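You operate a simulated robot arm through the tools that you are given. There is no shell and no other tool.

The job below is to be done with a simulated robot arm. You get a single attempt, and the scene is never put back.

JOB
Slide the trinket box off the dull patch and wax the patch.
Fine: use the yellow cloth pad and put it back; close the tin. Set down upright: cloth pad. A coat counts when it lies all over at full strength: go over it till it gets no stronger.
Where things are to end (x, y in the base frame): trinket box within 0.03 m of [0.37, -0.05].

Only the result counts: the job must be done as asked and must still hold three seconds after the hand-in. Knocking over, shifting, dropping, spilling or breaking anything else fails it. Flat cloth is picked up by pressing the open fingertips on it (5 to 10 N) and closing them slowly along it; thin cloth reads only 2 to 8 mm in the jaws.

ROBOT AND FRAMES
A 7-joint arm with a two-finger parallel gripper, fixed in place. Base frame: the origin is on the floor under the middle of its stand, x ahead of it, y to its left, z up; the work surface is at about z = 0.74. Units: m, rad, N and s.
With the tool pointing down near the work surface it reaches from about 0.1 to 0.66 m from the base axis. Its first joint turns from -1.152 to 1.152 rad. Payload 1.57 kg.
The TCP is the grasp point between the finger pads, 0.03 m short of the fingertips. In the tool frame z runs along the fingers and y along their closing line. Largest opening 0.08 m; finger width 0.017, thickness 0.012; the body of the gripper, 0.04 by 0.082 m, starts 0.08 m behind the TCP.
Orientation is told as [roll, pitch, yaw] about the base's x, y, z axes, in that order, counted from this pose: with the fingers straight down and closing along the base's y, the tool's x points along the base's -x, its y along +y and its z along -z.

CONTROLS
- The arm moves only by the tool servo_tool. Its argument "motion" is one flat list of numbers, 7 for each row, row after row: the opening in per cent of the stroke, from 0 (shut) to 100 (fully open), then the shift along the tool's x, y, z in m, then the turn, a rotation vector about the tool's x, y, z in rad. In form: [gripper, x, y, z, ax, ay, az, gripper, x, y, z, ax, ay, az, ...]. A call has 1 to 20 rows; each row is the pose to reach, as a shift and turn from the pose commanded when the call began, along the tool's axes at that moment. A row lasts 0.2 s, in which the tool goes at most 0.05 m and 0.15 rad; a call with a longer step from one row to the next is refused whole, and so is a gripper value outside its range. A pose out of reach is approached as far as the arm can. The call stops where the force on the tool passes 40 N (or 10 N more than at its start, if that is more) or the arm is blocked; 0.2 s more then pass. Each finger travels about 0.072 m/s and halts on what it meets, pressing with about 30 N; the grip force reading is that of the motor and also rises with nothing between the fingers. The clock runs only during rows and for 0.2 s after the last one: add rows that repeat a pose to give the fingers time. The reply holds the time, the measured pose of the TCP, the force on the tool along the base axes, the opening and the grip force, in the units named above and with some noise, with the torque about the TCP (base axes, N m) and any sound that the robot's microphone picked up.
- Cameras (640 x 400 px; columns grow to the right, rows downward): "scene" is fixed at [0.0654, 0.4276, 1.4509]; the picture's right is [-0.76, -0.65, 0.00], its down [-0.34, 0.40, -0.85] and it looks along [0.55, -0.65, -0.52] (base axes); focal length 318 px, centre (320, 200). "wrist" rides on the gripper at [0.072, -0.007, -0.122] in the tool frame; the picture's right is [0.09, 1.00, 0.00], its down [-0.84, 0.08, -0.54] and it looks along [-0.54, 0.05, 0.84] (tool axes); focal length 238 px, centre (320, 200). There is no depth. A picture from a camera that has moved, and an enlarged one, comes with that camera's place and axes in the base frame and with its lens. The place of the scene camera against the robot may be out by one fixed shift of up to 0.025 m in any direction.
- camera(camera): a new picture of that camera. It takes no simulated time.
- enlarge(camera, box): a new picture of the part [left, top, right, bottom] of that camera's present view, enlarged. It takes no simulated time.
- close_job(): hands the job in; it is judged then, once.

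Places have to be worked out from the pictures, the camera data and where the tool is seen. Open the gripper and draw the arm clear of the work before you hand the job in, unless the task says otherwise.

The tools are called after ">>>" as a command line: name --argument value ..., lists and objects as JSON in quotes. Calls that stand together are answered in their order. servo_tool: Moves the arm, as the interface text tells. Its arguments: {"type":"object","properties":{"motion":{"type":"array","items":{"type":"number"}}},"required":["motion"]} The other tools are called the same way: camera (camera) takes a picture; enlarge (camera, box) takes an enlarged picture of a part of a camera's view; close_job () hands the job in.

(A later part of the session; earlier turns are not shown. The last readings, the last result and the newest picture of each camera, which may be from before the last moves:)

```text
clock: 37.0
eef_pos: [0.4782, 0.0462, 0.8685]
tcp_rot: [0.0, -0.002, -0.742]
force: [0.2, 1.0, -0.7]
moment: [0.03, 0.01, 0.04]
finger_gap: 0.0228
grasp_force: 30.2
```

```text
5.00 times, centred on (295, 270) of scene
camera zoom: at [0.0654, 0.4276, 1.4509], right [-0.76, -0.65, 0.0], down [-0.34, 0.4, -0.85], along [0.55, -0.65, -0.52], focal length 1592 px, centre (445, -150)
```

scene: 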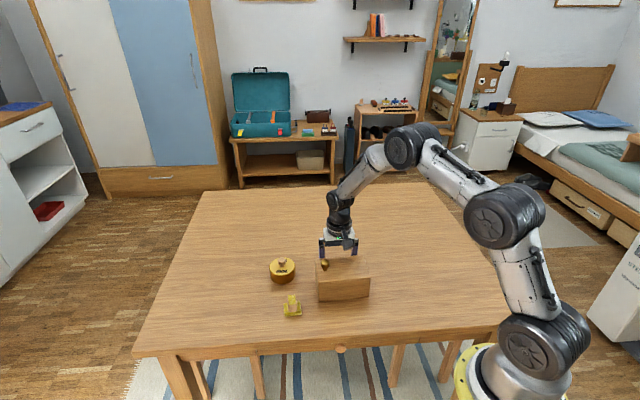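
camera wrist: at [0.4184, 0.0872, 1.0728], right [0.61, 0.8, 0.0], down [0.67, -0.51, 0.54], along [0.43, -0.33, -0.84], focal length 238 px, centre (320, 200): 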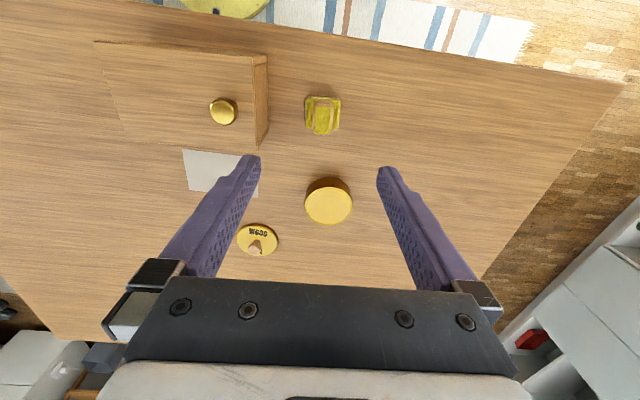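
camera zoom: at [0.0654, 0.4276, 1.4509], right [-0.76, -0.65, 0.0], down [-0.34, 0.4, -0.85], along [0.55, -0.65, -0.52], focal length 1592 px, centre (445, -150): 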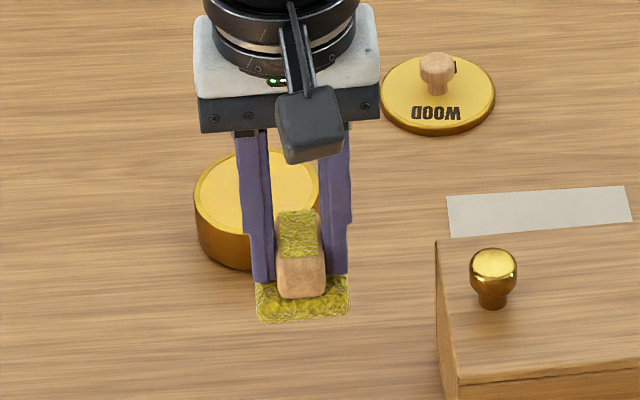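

The pad is held level. I carry it over the tin, staying about 5 cm above its rim.

>>> servo_tool --motion '[0, -0.02, 0.003, 0, 0, 0, 0, 0, -0.05, 0.008, 0, 0, 0, 0, 0, -0.08, 0.013, 0, 0, 0, 0, 0, -0.11, 0.018, 0, 0, 0, 0, 0, -0.13, 0.0213, 0, 0, 0, 0, 0, -0.13, 0.0213, 0, 0, 0, 0]'

>>> camera --camera "wrist"

>>> enlarge --camera "wrist" --box '[240, 80, 400, 230]'

>>> enlarge --camera "scene" --box '[235, 210, 335, 290]'

```text
clock: 38.4
eef_pos: [0.5889, -0.028, 0.8676]
tcp_rot: [0.0, -0.001, -0.743]
force: [1.0, -1.1, 0.1]
moment: [0.01, 0.01, 0.0]
finger_gap: 0.0228
grasp_force: 29.9
```

```text
taken
camera wrist: at [0.5315, 0.0162, 0.9908], right [0.61, 0.8, 0.0], down [0.67, -0.51, 0.54], along [0.43, -0.33, -0.84], focal length 238 px, centre (320, 200)
```

wrist: 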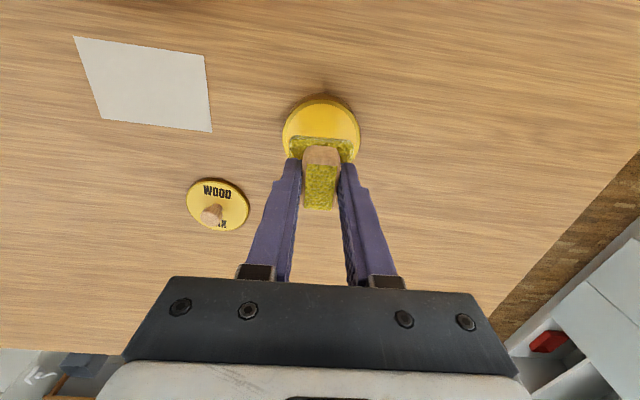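

```text
2.67 times, centred on (320, 155) of wrist
camera zoom: at [0.5315, 0.0162, 0.9908], right [0.61, 0.8, 0.0], down [0.67, -0.51, 0.54], along [0.43, -0.33, -0.84], focal length 636 px, centre (320, 320)
```

zoom: 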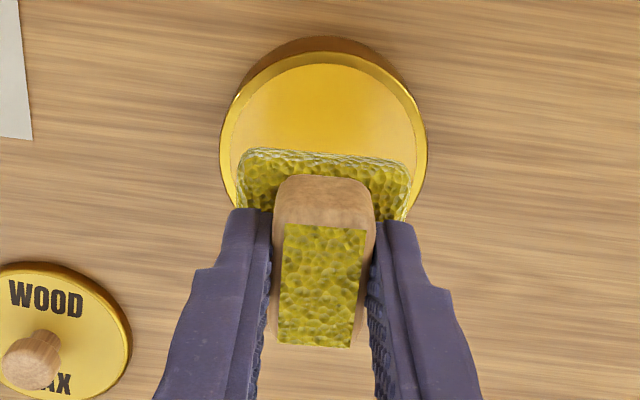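

```text
5.00 times, centred on (285, 250) of scene
camera zoom: at [0.0654, 0.4276, 1.4509], right [-0.76, -0.65, 0.0], down [-0.34, 0.4, -0.85], along [0.55, -0.65, -0.52], focal length 1592 px, centre (495, -50)
```

zoom: 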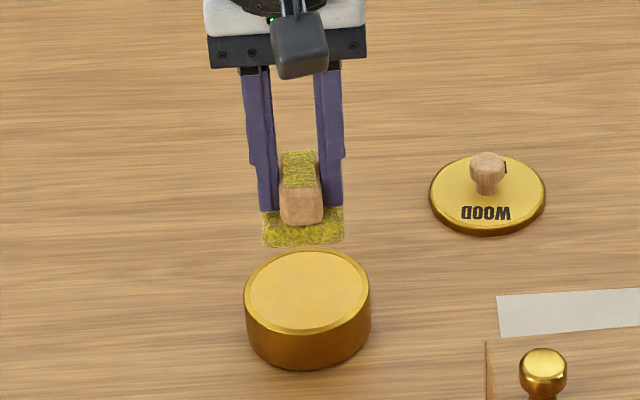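

Pad and tin are aligned within about 2 mm. I correct by 2 mm, lower near the wax, then step down for contact.

>>> servo_tool --motion '[0, 0.002, 0.001, 0.01, 0, 0, 0, 0, 0.002, 0.001, 0.025, 0, 0, 0, 0, 0.002, 0.001, 0.038, 0, 0, 0, 0, 0.002, 0.001, 0.044, 0, 0, 0, 0, 0.002, 0.001, 0.044, 0, 0, 0]'

>>> enlarge --camera "scene" --box '[250, 230, 320, 290]'

>>> enlarge --camera "wrist" --box '[240, 80, 400, 230]'

```text
clock: 39.6
eef_pos: [0.5867, -0.0262, 0.8228]
tcp_rot: [0.001, 0.0, -0.742]
force: [-0.4, 0.3, -0.8]
moment: [-0.02, 0.0, -0.01]
finger_gap: 0.0228
grasp_force: 29.9
```

```text
6.67 times, centred on (285, 260) of scene
camera zoom: at [0.0654, 0.4276, 1.4509], right [-0.76, -0.65, 0.0], down [-0.34, 0.4, -0.85], along [0.55, -0.65, -0.52], focal length 2123 px, centre (553, -200)
```

zoom: 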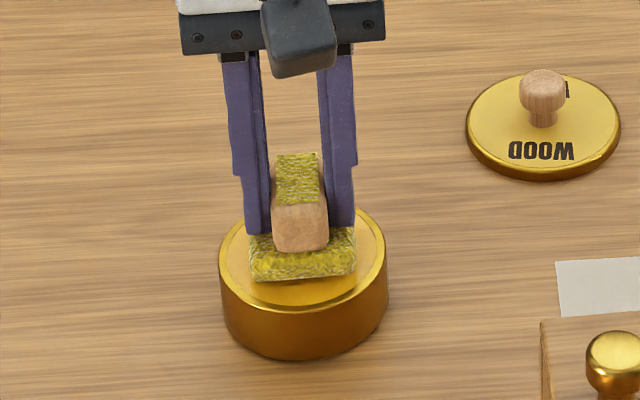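

```text
2.67 times, centred on (320, 155) of wrist
camera zoom: at [0.53, 0.0186, 0.9455], right [0.61, 0.8, 0.0], down [0.67, -0.51, 0.54], along [0.43, -0.33, -0.84], focal length 636 px, centre (320, 320)
```

zoom: 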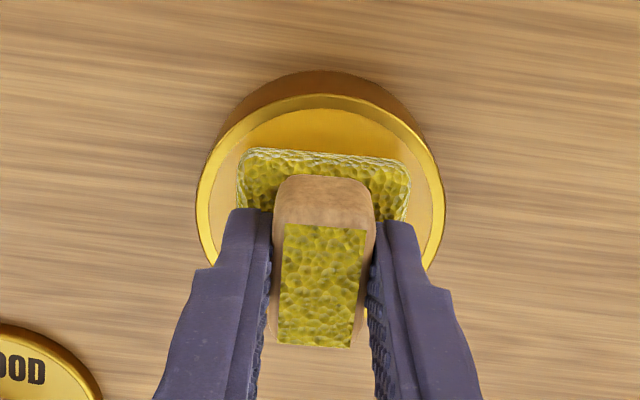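

The pad sits centred above the opening. I step down onto the wax.

>>> servo_tool --motion '[0, 0, 0, 0.002, 0, 0, 0, 0, 0, 0, 0.004, 0, 0, 0, 0, 0, 0, 0.005, 0, 0, 0]'

```text
clock: 40.4
eef_pos: [0.588, -0.0261, 0.8208]
tcp_rot: [0.0, -0.001, -0.744]
force: [-3.3, 0.9, 6.8]
moment: [0.04, 0.16, -0.03]
finger_gap: 0.0228
grasp_force: 30.0
```

Contact with about 7 N. I check the picture to see whether it rests on the wax rather than the rim.

>>> enlarge --camera "scene" --box '[255, 245, 305, 285]'

>>> enlarge --camera "wrist" --box '[270, 90, 370, 170]'

```text
10.00 times, centred on (280, 265) of scene
camera zoom: at [0.0652, 0.4276, 1.4509], right [-0.76, -0.65, 0.0], down [-0.34, 0.4, -0.85], along [0.55, -0.65, -0.52], focal length 3185 px, centre (720, -450)
```

zoom: 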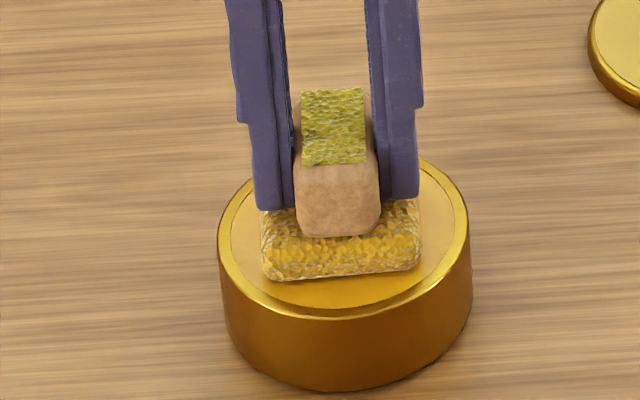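

```text
5.00 times, centred on (320, 130) of wrist
camera zoom: at [0.5306, 0.0191, 0.9419], right [0.61, 0.8, 0.0], down [0.67, -0.51, 0.54], along [0.43, -0.33, -0.84], focal length 1192 px, centre (320, 550)
```

zoom: 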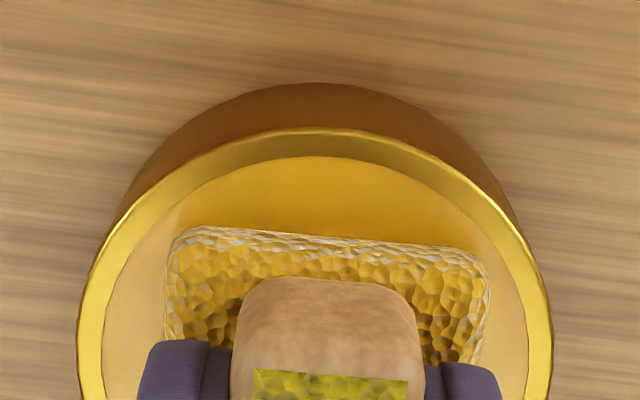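

The pad has turned golden as it takes up wax, resting inside the rim. I hold the press a moment longer, then lift straight up and compare.

>>> servo_tool --motion '[0, 0, 0, 0.001, 0, 0, 0, 0, 0, 0, 0.001, 0, 0, 0, 0, 0, 0, 0.001, 0, 0, 0, 0, 0, 0, 0.001, 0, 0, 0, 0, 0, 0, 0.001, 0, 0, 0, 0, 0, 0, -0.004, 0, 0, 0, 0, 0, 0, -0.01, 0, 0, 0, 0, 0, 0, -0.025, 0, 0, 0, 0, 0, 0, -0.05, 0, 0, 0, 0, 0, 0, -0.05, 0, 0, 0]'

>>> enlarge --camera "scene" --box '[240, 220, 320, 290]'

>>> camera --camera "wrist"

```text
clock: 42.6
eef_pos: [0.587, -0.0246, 0.8692]
tcp_rot: [-0.001, -0.001, -0.745]
force: [-0.2, -0.7, -0.6]
moment: [-0.01, 0.01, 0.03]
finger_gap: 0.0228
grasp_force: 30.2
```

```text
5.71 times, centred on (280, 255) of scene
camera zoom: at [0.0654, 0.4276, 1.4509], right [-0.76, -0.65, 0.0], down [-0.34, 0.4, -0.85], along [0.55, -0.65, -0.52], focal length 1820 px, centre (549, -114)
```

zoom: 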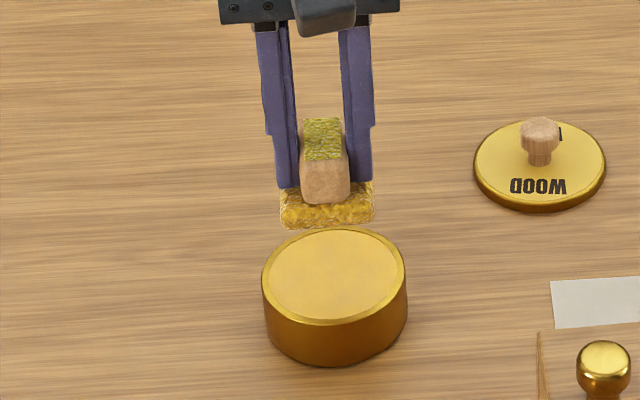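

```text
taken
camera wrist: at [0.5304, 0.0189, 0.9912], right [0.61, 0.8, 0.0], down [0.67, -0.51, 0.54], along [0.43, -0.33, -0.84], focal length 238 px, centre (320, 200)
```

wrist: 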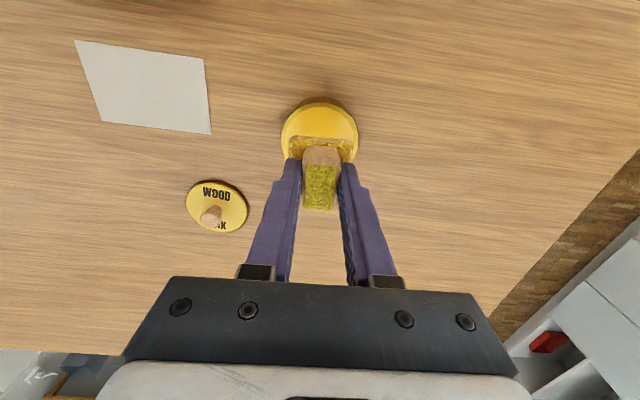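

The tin has not moved and the pad is loaded. I carry it over the patch centre (about 0.461, -0.136) and lower to about 1 cm above the table.

>>> servo_tool --motion '[0, 0.005, -0.035, 0, 0, 0, 0, 0, 0.01, -0.075, 0, 0, 0, 0, 0, 0.014, -0.115, 0, 0, 0, 0, 0, 0.018, -0.15, 0, 0, 0, 0, 0, 0.02, -0.168, 0.01, 0, 0, 0, 0, 0.02, -0.168, 0.04, 0, 0, 0, 0, 0.02, -0.168, 0.06, 0, 0, 0, 0, 0.02, -0.168, 0.0705, 0, 0, 0, 0, 0.02, -0.168, 0.0705, 0, 0, 0]'

>>> camera --camera "wrist"

>>> enlarge --camera "scene" --box '[270, 210, 400, 300]'

```text
clock: 44.6
eef_pos: [0.4582, -0.1347, 0.7974]
tcp_rot: [0.0, 0.0, -0.745]
force: [0.9, 0.1, -0.8]
moment: [-0.02, 0.03, 0.01]
finger_gap: 0.0231
grasp_force: 30.3
```

```text
taken
camera wrist: at [0.4016, -0.0904, 0.9199], right [0.61, 0.8, 0.0], down [0.67, -0.51, 0.54], along [0.43, -0.33, -0.84], focal length 238 px, centre (320, 200)
```

wrist: 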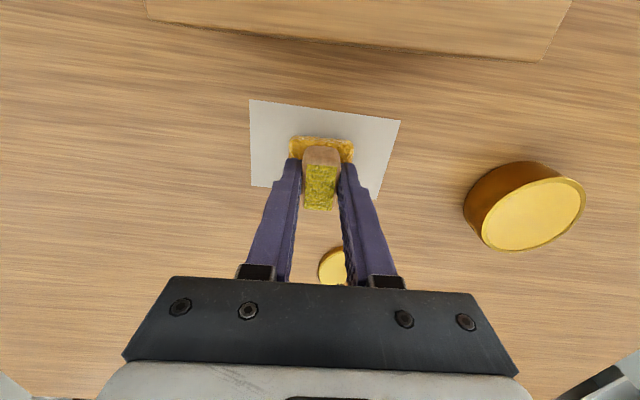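

```text
4.44 times, centred on (335, 255) of scene
camera zoom: at [0.0654, 0.4276, 1.4509], right [-0.76, -0.65, 0.0], down [-0.34, 0.4, -0.85], along [0.55, -0.65, -0.52], focal length 1416 px, centre (253, -44)
```

zoom: 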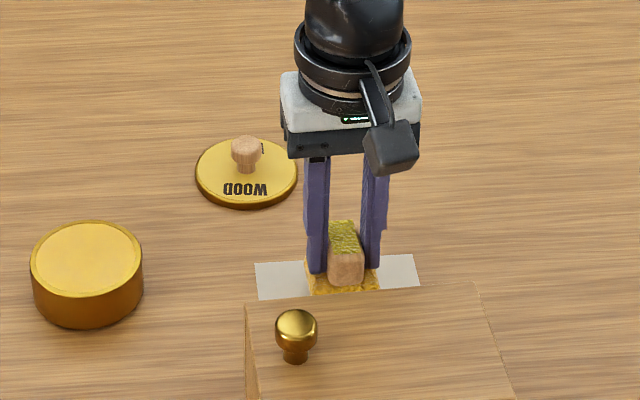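

The pad is centred on the patch within 2 mm. I lower it to contact.

>>> servo_tool --motion '[0, 0, 0, 0.004, 0, 0, 0, 0, 0, 0, 0.008, 0, 0, 0, 0, 0, 0, 0.01, 0, 0, 0, 0, 0, 0, 0.012, 0, 0, 0]'

```text
clock: 45.6
eef_pos: [0.4584, -0.1353, 0.7872]
tcp_rot: [0.001, 0.0, -0.744]
force: [-8.8, 1.1, 17.5]
moment: [0.02, 0.31, -0.02]
finger_gap: 0.0228
grasp_force: 30.3
```

Contact at 17 N is more than needed, so I ease off 1 mm and make a first short stroke toward one end.

>>> servo_tool --motion '[0, 0, 0, -0.001, 0, 0, 0, 0, 0.0004, -0.01, -0.001, 0, 0, 0, 0, 0.0008, -0.02, -0.001, 0, 0, 0, 0, 0.0012, -0.03, -0.001, 0, 0, 0, 0, 0.0015, -0.04, -0.001, 0, 0, 0]'

>>> camera --camera "wrist"

```text
clock: 46.8
eef_pos: [0.4319, -0.163, 0.7861]
tcp_rot: [0.001, -0.002, -0.744]
force: [4.9, 4.0, 11.0]
moment: [0.12, -0.22, 0.02]
finger_gap: 0.0231
grasp_force: 29.8
```

```text
taken
camera wrist: at [0.374, -0.1188, 0.9096], right [0.61, 0.8, 0.0], down [0.67, -0.51, 0.54], along [0.43, -0.33, -0.84], focal length 238 px, centre (320, 200)
```

wrist: 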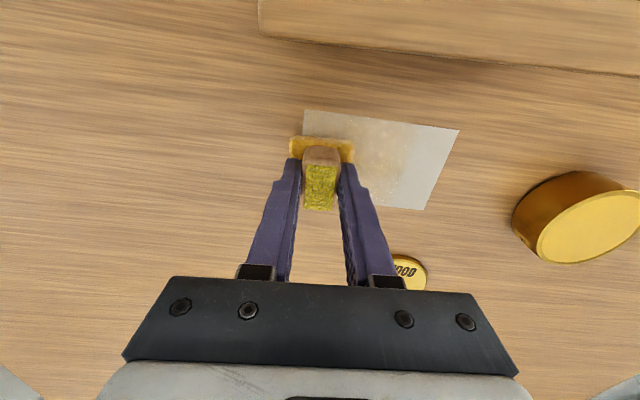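

The stroke leaves a visible coat at about 11 N. I now go over the whole patch in lanes: one lane each side of the middle.

>>> servo_tool --motion '[0, 0.009, 0.0003, 0, 0, 0, 0, 0, 0.018, 0.0007, 0, 0, 0, 0, 0, 0.0174, 0.0167, 0, 0, 0, 0, 0, 0.0168, 0.0327, 0, 0, 0, 0, 0, 0.0162, 0.0487, 0, 0, 0, 0, 0, 0.0156, 0.0647, 0, 0, 0, 0, 0, 0.015, 0.0807, 0, 0, 0, 0, 0, 0.003, 0.08, 0, 0, 0, 0, 0, -0.009, 0.0797, 0, 0, 0, 0, 0, -0.021, 0.0793, 0, 0, 0, 0, 0, -0.0204, 0.0633, 0, 0, 0, 0, 0, -0.0198, 0.0473, 0, 0, 0, 0, 0, -0.0192, 0.0313, 0, 0, 0, 0, 0, -0.0186, 0.0153, 0, 0, 0, 0, 0, -0.018, -0.0007, 0, 0, 0, 0, 0, -0.009, -0.0003, 0, 0, 0, 0, 0, 0, 0, 0, 0, 0, 0]'

>>> camera --camera "wrist"

>>> enlarge --camera "wrist" --box '[270, 80, 490, 230]'

```text
clock: 50.4
eef_pos: [0.4303, -0.1631, 0.7858]
tcp_rot: [-0.001, -0.001, -0.744]
force: [1.7, -1.3, 4.3]
moment: [-0.09, -0.01, 0.03]
finger_gap: 0.0227
grasp_force: 29.9
```

```text
taken
camera wrist: at [0.3737, -0.1192, 0.9094], right [0.61, 0.8, 0.0], down [0.67, -0.51, 0.54], along [0.43, -0.33, -0.84], focal length 238 px, centre (320, 200)
```

wrist: 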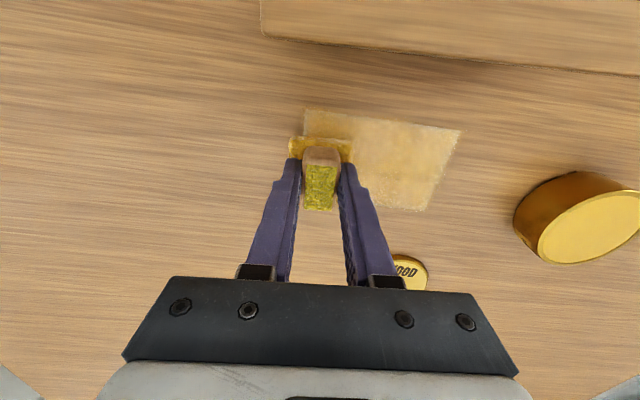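

```text
2.67 times, centred on (380, 155) of wrist
camera zoom: at [0.3737, -0.1192, 0.9094], right [0.61, 0.8, 0.0], down [0.67, -0.51, 0.54], along [0.43, -0.33, -0.84], focal length 636 px, centre (160, 320)
```

zoom: 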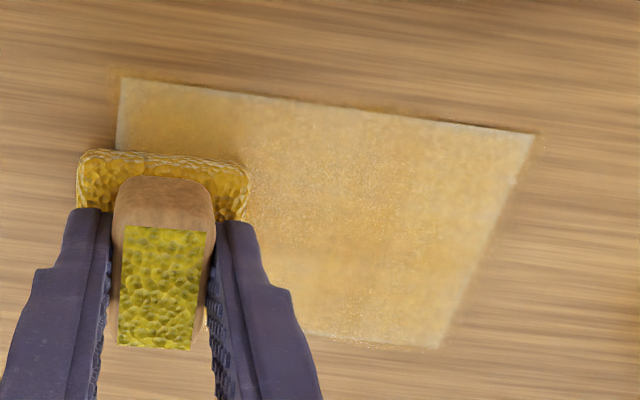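

The patch has taken a coat, thinner near the edges, and force has eased to about 4 N. I make another full pass, slightly wider and slightly firmer.

>>> servo_tool --motion '[0, 0.011, 0.0004, 0.0006, 0, 0, 0, 0, 0.022, -0.002, 0.0006, 0, 0, 0, 0, 0.0214, 0.0148, 0.0006, 0, 0, 0, 0, 0.0207, 0.0316, 0.0006, 0, 0, 0, 0, 0.0201, 0.0484, 0.0006, 0, 0, 0, 0, 0.0194, 0.0652, 0.0006, 0, 0, 0, 0, 0.0188, 0.082, 0.0006, 0, 0, 0, 0, 0.0088, 0.0815, 0.0006, 0, 0, 0, 0, -0.003, 0.08, 0.0006, 0, 0, 0, 0, -0.0024, 0.064, 0.0006, 0, 0, 0, 0, -0.0018, 0.048, 0.0006, 0, 0, 0, 0, -0.0012, 0.032, 0.0006, 0, 0, 0, 0, -0.0006, 0.016, 0.0006, 0, 0, 0, 0, 0, -0.002, 0.0006, 0, 0, 0, 0, -0.01, -0.002, 0.0006, 0, 0, 0, 0, -0.02, -0.002, 0.0006, 0, 0, 0, 0, -0.0208, 0.019, 0.0006, 0, 0, 0, 0, -0.0216, 0.04, 0.0006, 0, 0, 0, 0, -0.0224, 0.061, 0.0006, 0, 0, 0, 0, -0.023, 0.082, 0.0006, 0, 0, 0]'

>>> camera --camera "wrist"

>>> enlarge --camera "scene" --box '[270, 210, 400, 300]'

```text
clock: 54.6
eef_pos: [0.5026, -0.1179, 0.7866]
tcp_rot: [0.001, 0.002, -0.743]
force: [-3.1, -2.4, 8.2]
moment: [-0.14, 0.06, -0.04]
finger_gap: 0.0231
grasp_force: 29.7
```

```text
taken
camera wrist: at [0.446, -0.0734, 0.9088], right [0.61, 0.8, 0.0], down [0.67, -0.51, 0.54], along [0.43, -0.33, -0.84], focal length 238 px, centre (320, 200)
```

wrist: 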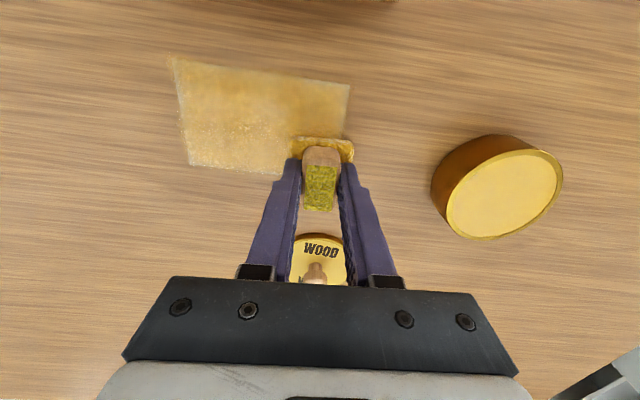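

```text
4.44 times, centred on (335, 255) of scene
camera zoom: at [0.0652, 0.4275, 1.4509], right [-0.76, -0.65, 0.0], down [-0.34, 0.4, -0.85], along [0.55, -0.65, -0.52], focal length 1416 px, centre (253, -44)
```

zoom: 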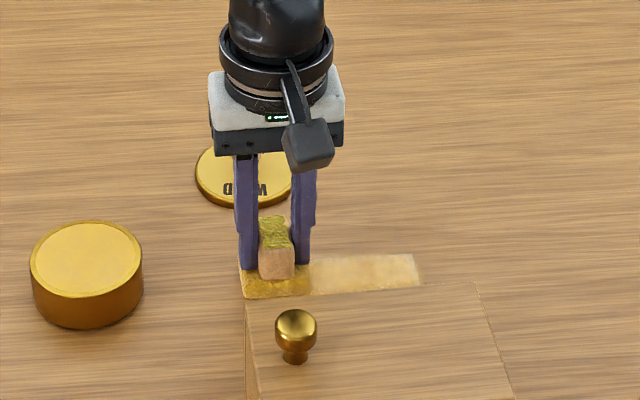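

I zoom in on the coat to judge its strength and evenness.

>>> enlarge --camera "wrist" --box '[150, 40, 370, 190]'

```text
2.67 times, centred on (260, 115) of wrist
camera zoom: at [0.446, -0.0734, 0.9088], right [0.61, 0.8, 0.0], down [0.67, -0.51, 0.54], along [0.43, -0.33, -0.84], focal length 636 px, centre (480, 427)
```

zoom: 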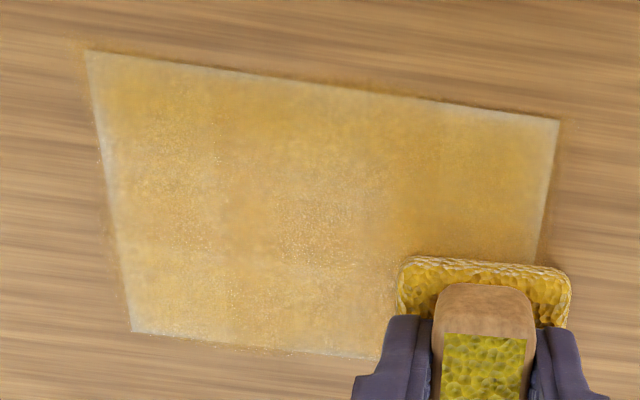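

The coat is still uneven, lighter along the left and lower edges. I make a pass of cross strokes over the whole width, from end to end.

>>> servo_tool --motion '[0, -0.0041, 0.0001, 0, 0, 0, 0, 0, 0.0119, 0.0007, 0, 0, 0, 0, 0, 0.0279, 0.0013, 0, 0, 0, 0, 0, 0.0439, 0.0019, 0, 0, 0, 0, 0, 0.0447, -0.0196, 0, 0, 0, 0, 0, 0.0287, -0.0202, 0, 0, 0, 0, 0, 0.0127, -0.0208, 0, 0, 0, 0, 0, -0.0033, -0.0214, 0, 0, 0, 0, 0, -0.0025, -0.0429, 0, 0, 0, 0, 0, 0.0135, -0.0423, 0, 0, 0, 0, 0, 0.0295, -0.0417, 0, 0, 0, 0, 0, 0.0455, -0.0411, 0, 0, 0, 0, 0, 0.0463, -0.0626, 0, 0, 0, 0, 0, 0.0303, -0.0632, 0, 0, 0, 0, 0, 0.0143, -0.0638, 0, 0, 0, 0, 0, -0.0017, -0.0644, 0, 0, 0, 0, 0, -0.0009, -0.0859, 0, 0, 0, 0, 0, 0.0151, -0.0853, 0, 0, 0, 0, 0, 0.0311, -0.0847, 0, 0, 0, 0, 0, 0.0471, -0.0841, 0, 0, 0, 0]'

>>> camera --camera "wrist"

>>> enlarge --camera "wrist" --box '[270, 90, 490, 240]'

```text
clock: 58.8
eef_pos: [0.4117, -0.1494, 0.7864]
tcp_rot: [0.0, -0.001, -0.743]
force: [1.6, -3.6, 6.1]
moment: [-0.08, -0.04, -0.01]
finger_gap: 0.0227
grasp_force: 29.8
```

```text
taken
camera wrist: at [0.3545, -0.1054, 0.9084], right [0.61, 0.8, 0.0], down [0.67, -0.51, 0.54], along [0.43, -0.33, -0.84], focal length 238 px, centre (320, 200)
```

wrist: 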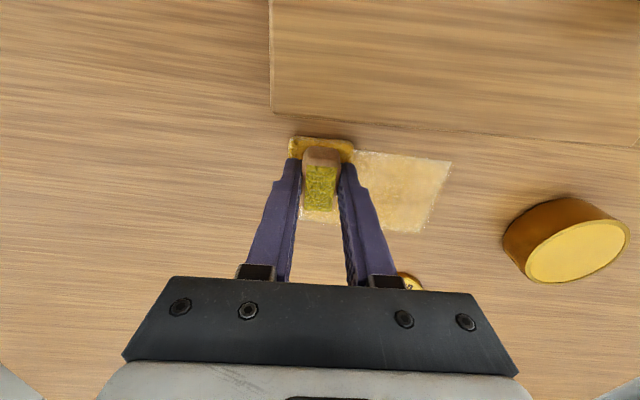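

```text
2.67 times, centred on (380, 165) of wrist
camera zoom: at [0.3545, -0.1054, 0.9084], right [0.61, 0.8, 0.0], down [0.67, -0.51, 0.54], along [0.43, -0.33, -0.84], focal length 636 px, centre (160, 293)
```

zoom: 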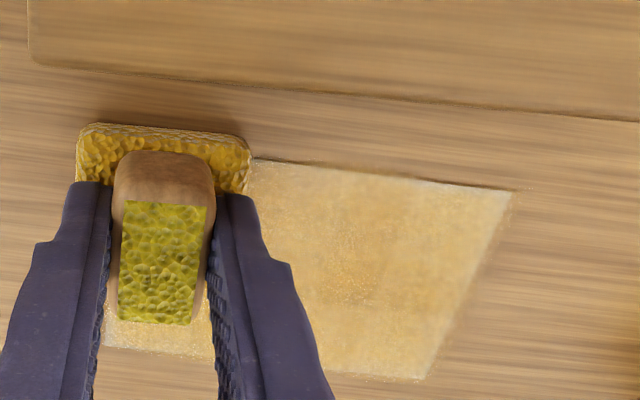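

Glare differs between views, so I compare from a fixed viewpoint: I lift off, return over the tin, and look at the patch from there before reloading the pad.

>>> servo_tool --motion '[0, 0, 0, -0.01, 0, 0, 0, 0, 0, 0, -0.045, 0, 0, 0, 0, 0, 0, -0.0821, 0, 0, 0, 0, -0.01, 0.044, -0.0821, 0, 0, 0, 0, -0.019, 0.088, -0.0821, 0, 0, 0, 0, -0.028, 0.132, -0.0821, 0, 0, 0, 0, -0.037, 0.175, -0.0821, 0, 0, 0, 0, -0.0456, 0.2101, -0.0821, 0, 0, 0, 0, -0.0456, 0.2101, -0.0821, 0, 0, 0]'

>>> camera --camera "wrist"

>>> enlarge --camera "wrist" --box '[50, 10, 250, 150]'

>>> enlarge --camera "scene" --box '[240, 210, 400, 310]'

```text
clock: 60.8
eef_pos: [0.588, -0.0217, 0.866]
tcp_rot: [-0.001, 0.0, -0.744]
force: [0.3, -0.2, -0.2]
moment: [0.03, 0.0, -0.02]
finger_gap: 0.0227
grasp_force: 30.2
```

```text
taken
camera wrist: at [0.5317, 0.0224, 0.9897], right [0.61, 0.8, 0.0], down [0.67, -0.51, 0.54], along [0.43, -0.33, -0.84], focal length 238 px, centre (320, 200)
```

wrist: 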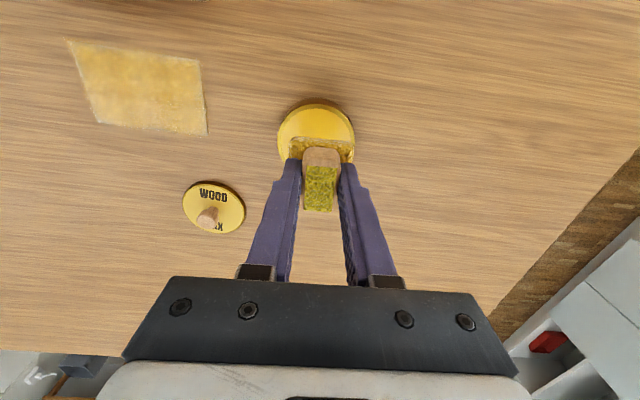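

```text
2.86 times, centred on (150, 80) of wrist
camera zoom: at [0.5317, 0.0224, 0.9897], right [0.61, 0.8, 0.0], down [0.67, -0.51, 0.54], along [0.43, -0.33, -0.84], focal length 681 px, centre (806, 543)
```

zoom: 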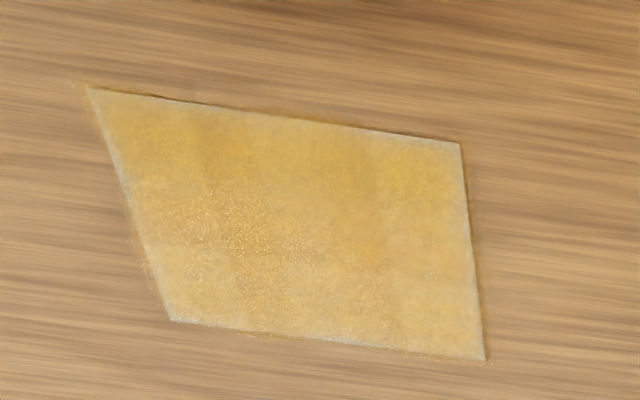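

```text
4.00 times, centred on (320, 260) of scene
camera zoom: at [0.0654, 0.4276, 1.4509], right [-0.76, -0.65, 0.0], down [-0.34, 0.4, -0.85], along [0.55, -0.65, -0.52], focal length 1274 px, centre (320, -40)
```

zoom: 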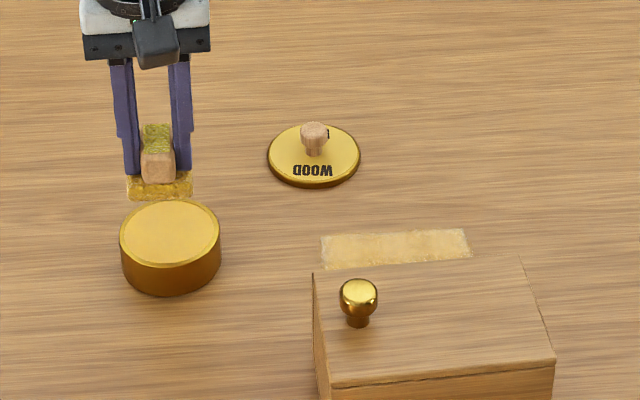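

The coat is fuller in the middle but weaker on the lower side and borders, so I reload. The tool sits about 3–4 mm off the earlier dip pose; I correct that and come down close above the tin.

>>> servo_tool --motion '[0, -0.0015, -0.0034, 0, 0, 0, 0, 0, -0.0015, -0.0034, 0.015, 0, 0, 0, 0, -0.0015, -0.0034, 0.03, 0, 0, 0, 0, -0.0015, -0.0034, 0.039, 0, 0, 0, 0, -0.0015, -0.0034, 0.039, 0, 0, 0]'

>>> enlarge --camera "wrist" --box '[240, 80, 400, 230]'

>>> enlarge --camera "scene" --box '[250, 230, 320, 290]'

```text
clock: 62.0
eef_pos: [0.5853, -0.0283, 0.8265]
tcp_rot: [-0.001, 0.0, -0.745]
force: [-0.5, -0.2, -0.9]
moment: [0.0, 0.02, 0.01]
finger_gap: 0.0224
grasp_force: 30.2
```

```text
2.67 times, centred on (320, 155) of wrist
camera zoom: at [0.5283, 0.0164, 0.9501], right [0.61, 0.8, 0.0], down [0.67, -0.51, 0.54], along [0.43, -0.33, -0.84], focal length 636 px, centre (320, 320)
```

zoom: 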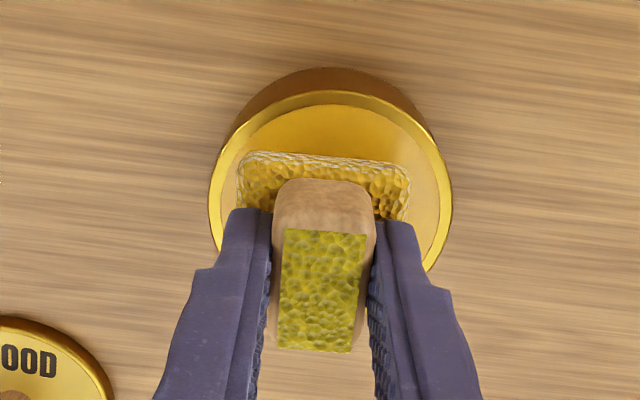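

```text
6.67 times, centred on (285, 260) of scene
camera zoom: at [0.0654, 0.4276, 1.4509], right [-0.76, -0.65, 0.0], down [-0.34, 0.4, -0.85], along [0.55, -0.65, -0.52], focal length 2123 px, centre (553, -200)
```

zoom: 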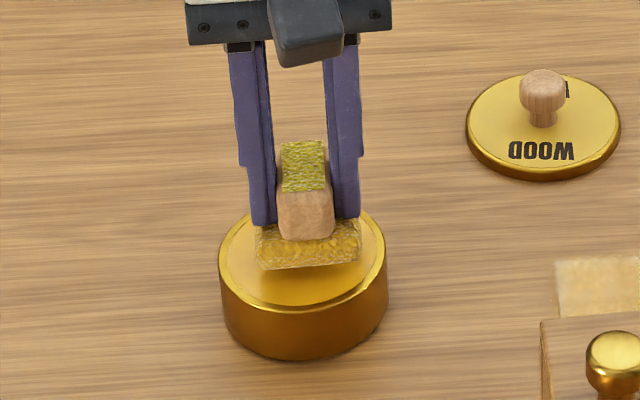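

The pad is about 2 mm left of the tin's centre now; I shift back by that and press onto the wax, hold, then lift.

>>> servo_tool --motion '[0, 0.0005, 0.0023, 0, 0, 0, 0, 0, 0.0005, 0.0023, 0.003, 0, 0, 0, 0, 0.0005, 0.0023, 0.006, 0, 0, 0, 0, 0.0005, 0.0023, 0.0085, 0, 0, 0, 0, 0.0005, 0.0023, 0.0085, 0, 0, 0, 0, 0.0005, 0.0023, 0.0085, 0, 0, 0, 0, 0.0005, 0.0023, 0.0085, 0, 0, 0]'

>>> enlarge --camera "scene" --box '[250, 230, 320, 290]'

```text
clock: 63.6
eef_pos: [0.5882, -0.0257, 0.8206]
tcp_rot: [0.0, -0.002, -0.743]
force: [-0.3, -0.7, -0.1]
moment: [0.03, 0.03, -0.01]
finger_gap: 0.0226
grasp_force: 30.5
```

```text
6.67 times, centred on (285, 260) of scene
camera zoom: at [0.0654, 0.4276, 1.4509], right [-0.76, -0.65, 0.0], down [-0.34, 0.4, -0.85], along [0.55, -0.65, -0.52], focal length 2123 px, centre (553, -200)
```

zoom: 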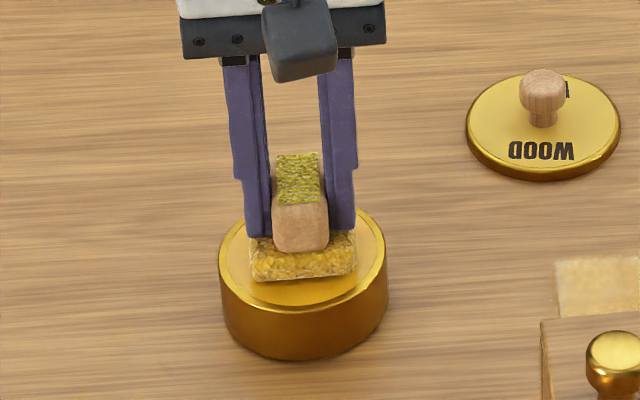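

No contact yet at 0.8206; I step down another 3 mm.

>>> servo_tool --motion '[0, 0, 0, 0.0015, 0, 0, 0, 0, 0, 0, 0.003, 0, 0, 0, 0, 0, 0, 0.003, 0, 0, 0]'

```text
clock: 64.4
eef_pos: [0.5874, -0.0258, 0.8183]
tcp_rot: [0.001, 0.001, -0.743]
force: [-0.2, 0.6, 3.2]
moment: [0.02, 0.02, 0.03]
finger_gap: 0.023
grasp_force: 30.7
```

Light contact of 3 N. I press 1 mm more, hold about a second, then lift.

>>> servo_tool --motion '[0, 0, 0, 0.0012, 0, 0, 0, 0, 0, 0, 0.0012, 0, 0, 0, 0, 0, 0, 0.0012, 0, 0, 0, 0, 0, 0, 0.0012, 0, 0, 0, 0, 0, 0, 0.0012, 0, 0, 0, 0, 0, 0, 0.0012, 0, 0, 0]'

>>> enlarge --camera "scene" --box '[255, 245, 305, 285]'

```text
clock: 65.8
eef_pos: [0.5878, -0.0261, 0.8174]
tcp_rot: [0.001, -0.002, -0.744]
force: [-1.2, -0.5, 17.0]
moment: [-0.03, 0.11, 0.0]
finger_gap: 0.0228
grasp_force: 30.0
```

```text
10.00 times, centred on (280, 265) of scene
camera zoom: at [0.065, 0.4276, 1.4509], right [-0.76, -0.65, 0.0], down [-0.34, 0.4, -0.85], along [0.55, -0.65, -0.52], focal length 3185 px, centre (720, -450)
```

zoom: 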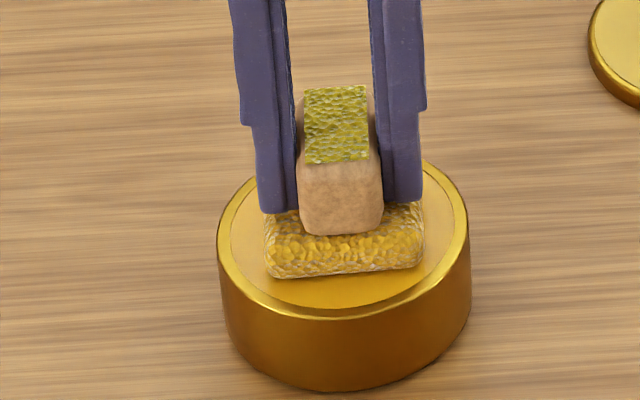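

17 N on the wax, pad inside the rim and evenly placed. I lift, carry it back over the patch centre and lower to just above the surface.

>>> servo_tool --motion '[0, 0, 0, -0.006, 0, 0, 0, 0, 0, 0, -0.02, 0, 0, 0, 0, 0, 0, -0.052, 0, 0, 0, 0, 0.005, -0.035, -0.052, 0, 0, 0, 0, 0.01, -0.075, -0.052, 0, 0, 0, 0, 0.014, -0.115, -0.052, 0, 0, 0, 0, 0.018, -0.15, -0.05, 0, 0, 0, 0, 0.02, -0.168, -0.035, 0, 0, 0, 0, 0.02, -0.168, 0.0, 0, 0, 0, 0, 0.02, -0.168, 0.018, 0, 0, 0, 0, 0.02, -0.168, 0.018, 0, 0, 0]'

>>> camera --camera "wrist"

>>> enlarge --camera "scene" --box '[240, 210, 400, 310]'

```text
clock: 68.2
eef_pos: [0.4572, -0.1368, 0.7988]
tcp_rot: [0.001, 0.0, -0.744]
force: [0.4, 0.1, 0.4]
moment: [0.0, 0.0, 0.0]
finger_gap: 0.0229
grasp_force: 30.5
```

```text
taken
camera wrist: at [0.4011, -0.093, 0.9209], right [0.61, 0.8, 0.0], down [0.67, -0.51, 0.54], along [0.43, -0.33, -0.84], focal length 238 px, centre (320, 200)
```

wrist: 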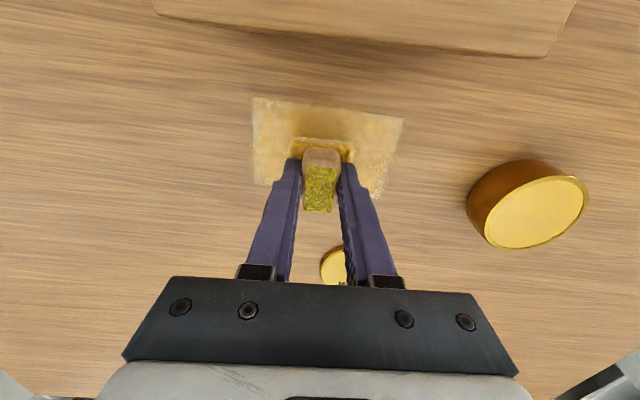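

```text
4.00 times, centred on (320, 260) of scene
camera zoom: at [0.0654, 0.4276, 1.4509], right [-0.76, -0.65, 0.0], down [-0.34, 0.4, -0.85], along [0.55, -0.65, -0.52], focal length 1274 px, centre (320, -40)
```

zoom: 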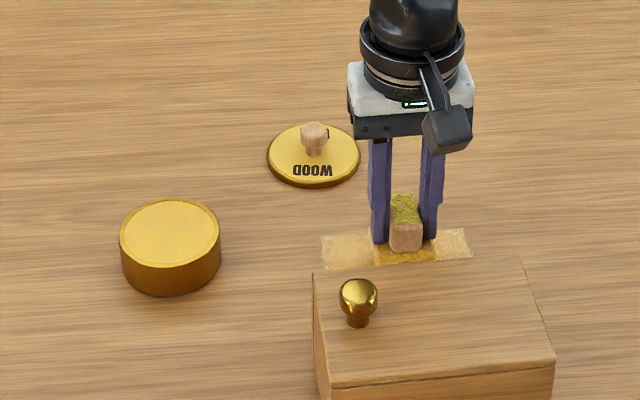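

I step down to contact, shifting 1 mm to stay centred.

>>> servo_tool --motion '[0, 0, 0.0013, 0.005, 0, 0, 0, 0, 0, 0.0013, 0.01, 0, 0, 0, 0, 0, 0.0013, 0.012, 0, 0, 0, 0, 0, 0.0013, 0.0135, 0, 0, 0]'

```text
clock: 69.2
eef_pos: [0.4591, -0.1357, 0.7848]
tcp_rot: [0.0, -0.002, -0.744]
force: [-6.4, 0.9, 12.9]
moment: [-0.04, 0.21, 0.01]
finger_gap: 0.0229
grasp_force: 30.3
```

Contact at 13 N. I rub lanes along the patch, starting with double strokes on the weaker far side.

>>> servo_tool --motion '[0, -0.0068, -0.0143, -0.0003, 0, 0, 0, 0, -0.0136, -0.0285, -0.0003, 0, 0, 0, 0, -0.0204, -0.0428, -0.0003, 0, 0, 0, 0, -0.0212, -0.0218, -0.0003, 0, 0, 0, 0, -0.022, -0.0008, -0.0003, 0, 0, 0, 0, -0.0228, 0.0202, -0.0003, 0, 0, 0, 0, -0.0236, 0.0412, -0.0003, 0, 0, 0, 0, -0.0228, 0.0202, -0.0003, 0, 0, 0, 0, -0.022, -0.0008, -0.0003, 0, 0, 0, 0, -0.0212, -0.0218, -0.0003, 0, 0, 0, 0, -0.0204, -0.0428, -0.0003, 0, 0, 0, 0, -0.0054, -0.0423, -0.0003, 0, 0, 0, 0, -0.0062, -0.0213, -0.0003, 0, 0, 0, 0, -0.007, -0.0003, -0.0003, 0, 0, 0, 0, -0.0078, 0.0207, -0.0003, 0, 0, 0, 0, -0.0086, 0.0417, -0.0003, 0, 0, 0, 0, 0.0064, 0.0423, -0.0003, 0, 0, 0, 0, 0.0072, 0.0213, -0.0003, 0, 0, 0, 0, 0.008, 0.0003, -0.0003, 0, 0, 0, 0, 0.0088, -0.0207, -0.0003, 0, 0, 0]'

>>> camera --camera "wrist"

>>> enlarge --camera "wrist" --box '[240, 80, 460, 230]'

```text
clock: 73.4
eef_pos: [0.4409, -0.1431, 0.7851]
tcp_rot: [0.0, -0.001, -0.744]
force: [3.8, 5.2, 13.4]
moment: [0.1, -0.2, 0.02]
finger_gap: 0.023
grasp_force: 29.7
```

```text
taken
camera wrist: at [0.3828, -0.0995, 0.9081], right [0.61, 0.8, 0.0], down [0.67, -0.51, 0.54], along [0.43, -0.33, -0.84], focal length 238 px, centre (320, 200)
```

wrist: 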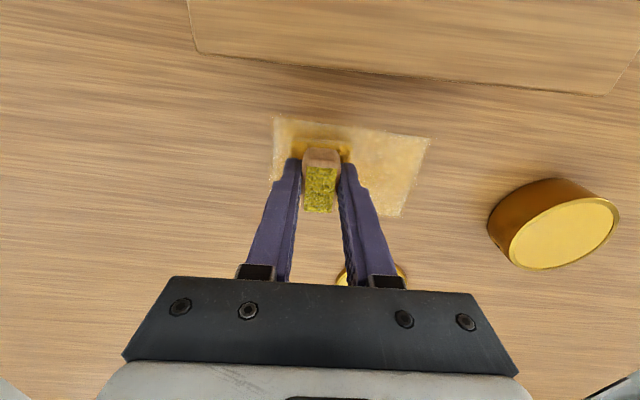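

```text
2.67 times, centred on (350, 155) of wrist
camera zoom: at [0.3828, -0.0995, 0.9081], right [0.61, 0.8, 0.0], down [0.67, -0.51, 0.54], along [0.43, -0.33, -0.84], focal length 636 px, centre (240, 320)
```

zoom: 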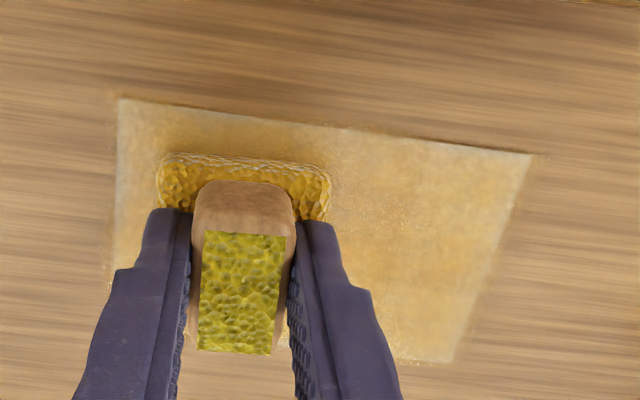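

The coat is strengthening at about 13 N. I continue with double strokes on the near-box side and cross strokes on one end.

>>> servo_tool --motion '[0, 0.0008, -0.021, 0, 0, 0, 0, 0, 0.0158, -0.0214, 0, 0, 0, 0, 0, 0.015, -0.0004, 0, 0, 0, 0, 0, 0.0142, 0.0206, 0, 0, 0, 0, 0, 0.0134, 0.0416, 0, 0, 0, 0, 0, 0.0126, 0.0636, 0, 0, 0, 0, 0, 0.0134, 0.0416, 0, 0, 0, 0, 0, 0.0142, 0.0206, 0, 0, 0, 0, 0, 0.015, -0.0004, 0, 0, 0, 0, 0, 0.0158, -0.0224, 0, 0, 0, 0, 0, 0.0005, -0.0227, 0, 0, 0, 0, 0, -0.0149, -0.023, 0, 0, 0, 0, 0, -0.0302, -0.0232, 0, 0, 0, 0, 0, -0.0149, -0.023, 0, 0, 0, 0, 0, 0.0005, -0.0227, 0, 0, 0, 0, 0, 0.0158, -0.0221, 0, 0, 0, 0, 0, 0.015, -0.0004, 0, 0, 0, 0, 0, 0.0142, 0.0206, 0, 0, 0, 0, 0, 0.0134, 0.0416, 0, 0, 0, 0, 0, 0.0124, 0.0645, 0, 0, 0, 0]'

>>> camera --camera "wrist"

>>> enlarge --camera "wrist" --box '[130, 60, 390, 230]'

```text
clock: 77.6
eef_pos: [0.4756, -0.0883, 0.7855]
tcp_rot: [0.0, -0.002, -0.744]
force: [-2.6, -3.9, 9.6]
moment: [-0.15, 0.05, -0.04]
finger_gap: 0.0228
grasp_force: 29.8
```

```text
taken
camera wrist: at [0.4183, -0.0446, 0.9077], right [0.61, 0.8, 0.0], down [0.67, -0.51, 0.54], along [0.43, -0.33, -0.84], focal length 238 px, centre (320, 200)
```

wrist: 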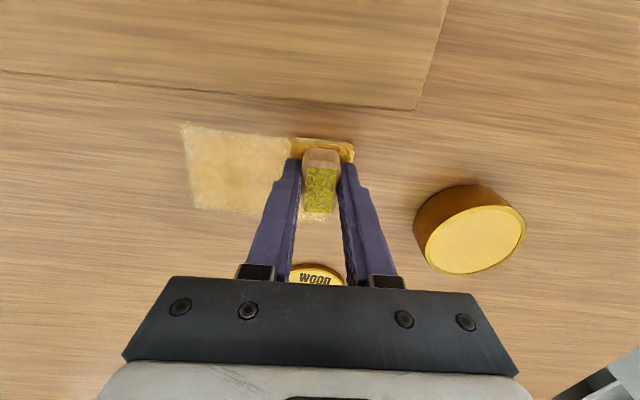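

```text
2.35 times, centred on (260, 145) of wrist
camera zoom: at [0.4183, -0.0446, 0.9077], right [0.61, 0.8, 0.0], down [0.67, -0.51, 0.54], along [0.43, -0.33, -0.84], focal length 561 px, centre (461, 329)
```

zoom: 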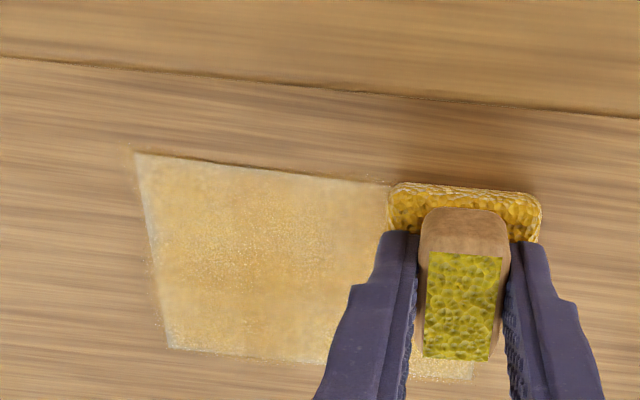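

Left and lower borders are still slightly paler. I do cross strokes on the other end, then a stroke along the far edge and cross strokes on the left end, with a little more overshoot.

>>> servo_tool --motion '[0, -0.0149, 0.0015, 0, 0, 0, 0, 0, -0.0309, 0.0009, 0, 0, 0, 0, 0, -0.0489, 0.0002, 0, 0, 0, 0, 0, -0.0309, 0.0009, 0, 0, 0, 0, 0, -0.0149, 0.0015, 0, 0, 0, 0, 0, 0.0011, 0.0021, 0, 0, 0, 0, 0, -0.0149, 0.0015, 0, 0, 0, 0, 0, -0.0309, 0.0009, 0, 0, 0, 0, 0, -0.0489, 0.0002, 0, 0, 0, 0, 0, -0.0482, -0.0198, 0, 0, 0, 0, 0, -0.0474, -0.0398, 0, 0, 0, 0, 0, -0.0466, -0.0598, 0, 0, 0, 0, 0, -0.0459, -0.0778, 0, 0, 0, 0, 0, -0.0454, -0.0928, 0, 0, 0, 0, 0, -0.0294, -0.0922, 0, 0, 0, 0, 0, -0.0124, -0.0915, 0, 0, 0, 0, 0, 0.0046, -0.0909, 0, 0, 0, 0, 0, -0.0124, -0.0915, 0, 0, 0, 0, 0, -0.0294, -0.0922, 0, 0, 0, 0, 0, -0.0434, -0.0927, 0, 0, 0, 0]'

>>> camera --camera "wrist"

>>> enlarge --camera "wrist" --box '[270, 50, 500, 200]'

```text
clock: 81.8
eef_pos: [0.4426, -0.1864, 0.7856]
tcp_rot: [0.0, 0.0, -0.743]
force: [0.5, -0.4, -0.4]
moment: [0.02, 0.04, 0.02]
finger_gap: 0.0226
grasp_force: 29.3
```

```text
taken
camera wrist: at [0.3851, -0.1426, 0.9084], right [0.61, 0.8, 0.0], down [0.67, -0.51, 0.54], along [0.43, -0.33, -0.84], focal length 238 px, centre (320, 200)
```

wrist: 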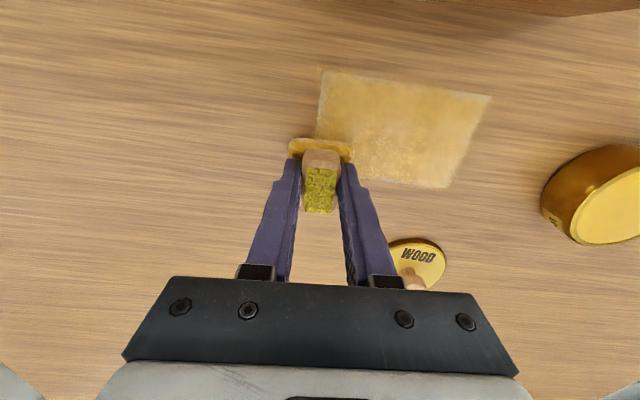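

```text
2.67 times, centred on (385, 125) of wrist
camera zoom: at [0.3851, -0.1426, 0.9084], right [0.61, 0.8, 0.0], down [0.67, -0.51, 0.54], along [0.43, -0.33, -0.84], focal length 636 px, centre (147, 400)
```

zoom: 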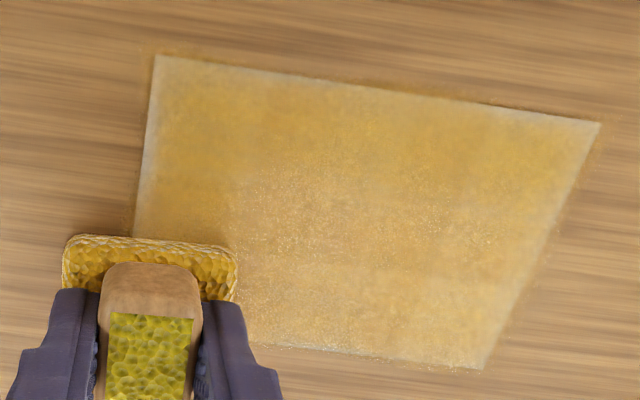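

Force has dropped to zero at this corner, so the last strokes were too light. I press down 1.5 mm and read the force.

>>> servo_tool --motion '[0, 0, 0, 0.0008, 0, 0, 0, 0, 0, 0, 0.0015, 0, 0, 0]'

```text
clock: 82.4
eef_pos: [0.4425, -0.187, 0.7848]
tcp_rot: [0.001, 0.0, -0.744]
force: [-4.2, 1.5, 8.9]
moment: [0.06, 0.19, 0.04]
finger_gap: 0.0229
grasp_force: 29.9
```

9 N now. I stroke along the far-side lane to the other end and read the force there.

>>> servo_tool --motion '[0, 0.0013, 0.0201, 0, 0, 0, 0, 0, 0.0005, 0.0401, 0, 0, 0, 0, 0, -0.0003, 0.0601, 0, 0, 0, 0, 0, -0.0009, 0.0781, 0, 0, 0, 0, 0, -0.0015, 0.0941, 0, 0, 0, 0]'

```text
clock: 83.6
eef_pos: [0.509, -0.1184, 0.7843]
tcp_rot: [0.002, -0.003, -0.743]
force: [-5.8, -5.3, 17.5]
moment: [-0.13, 0.28, 0.02]
finger_gap: 0.0227
grasp_force: 30.1
```

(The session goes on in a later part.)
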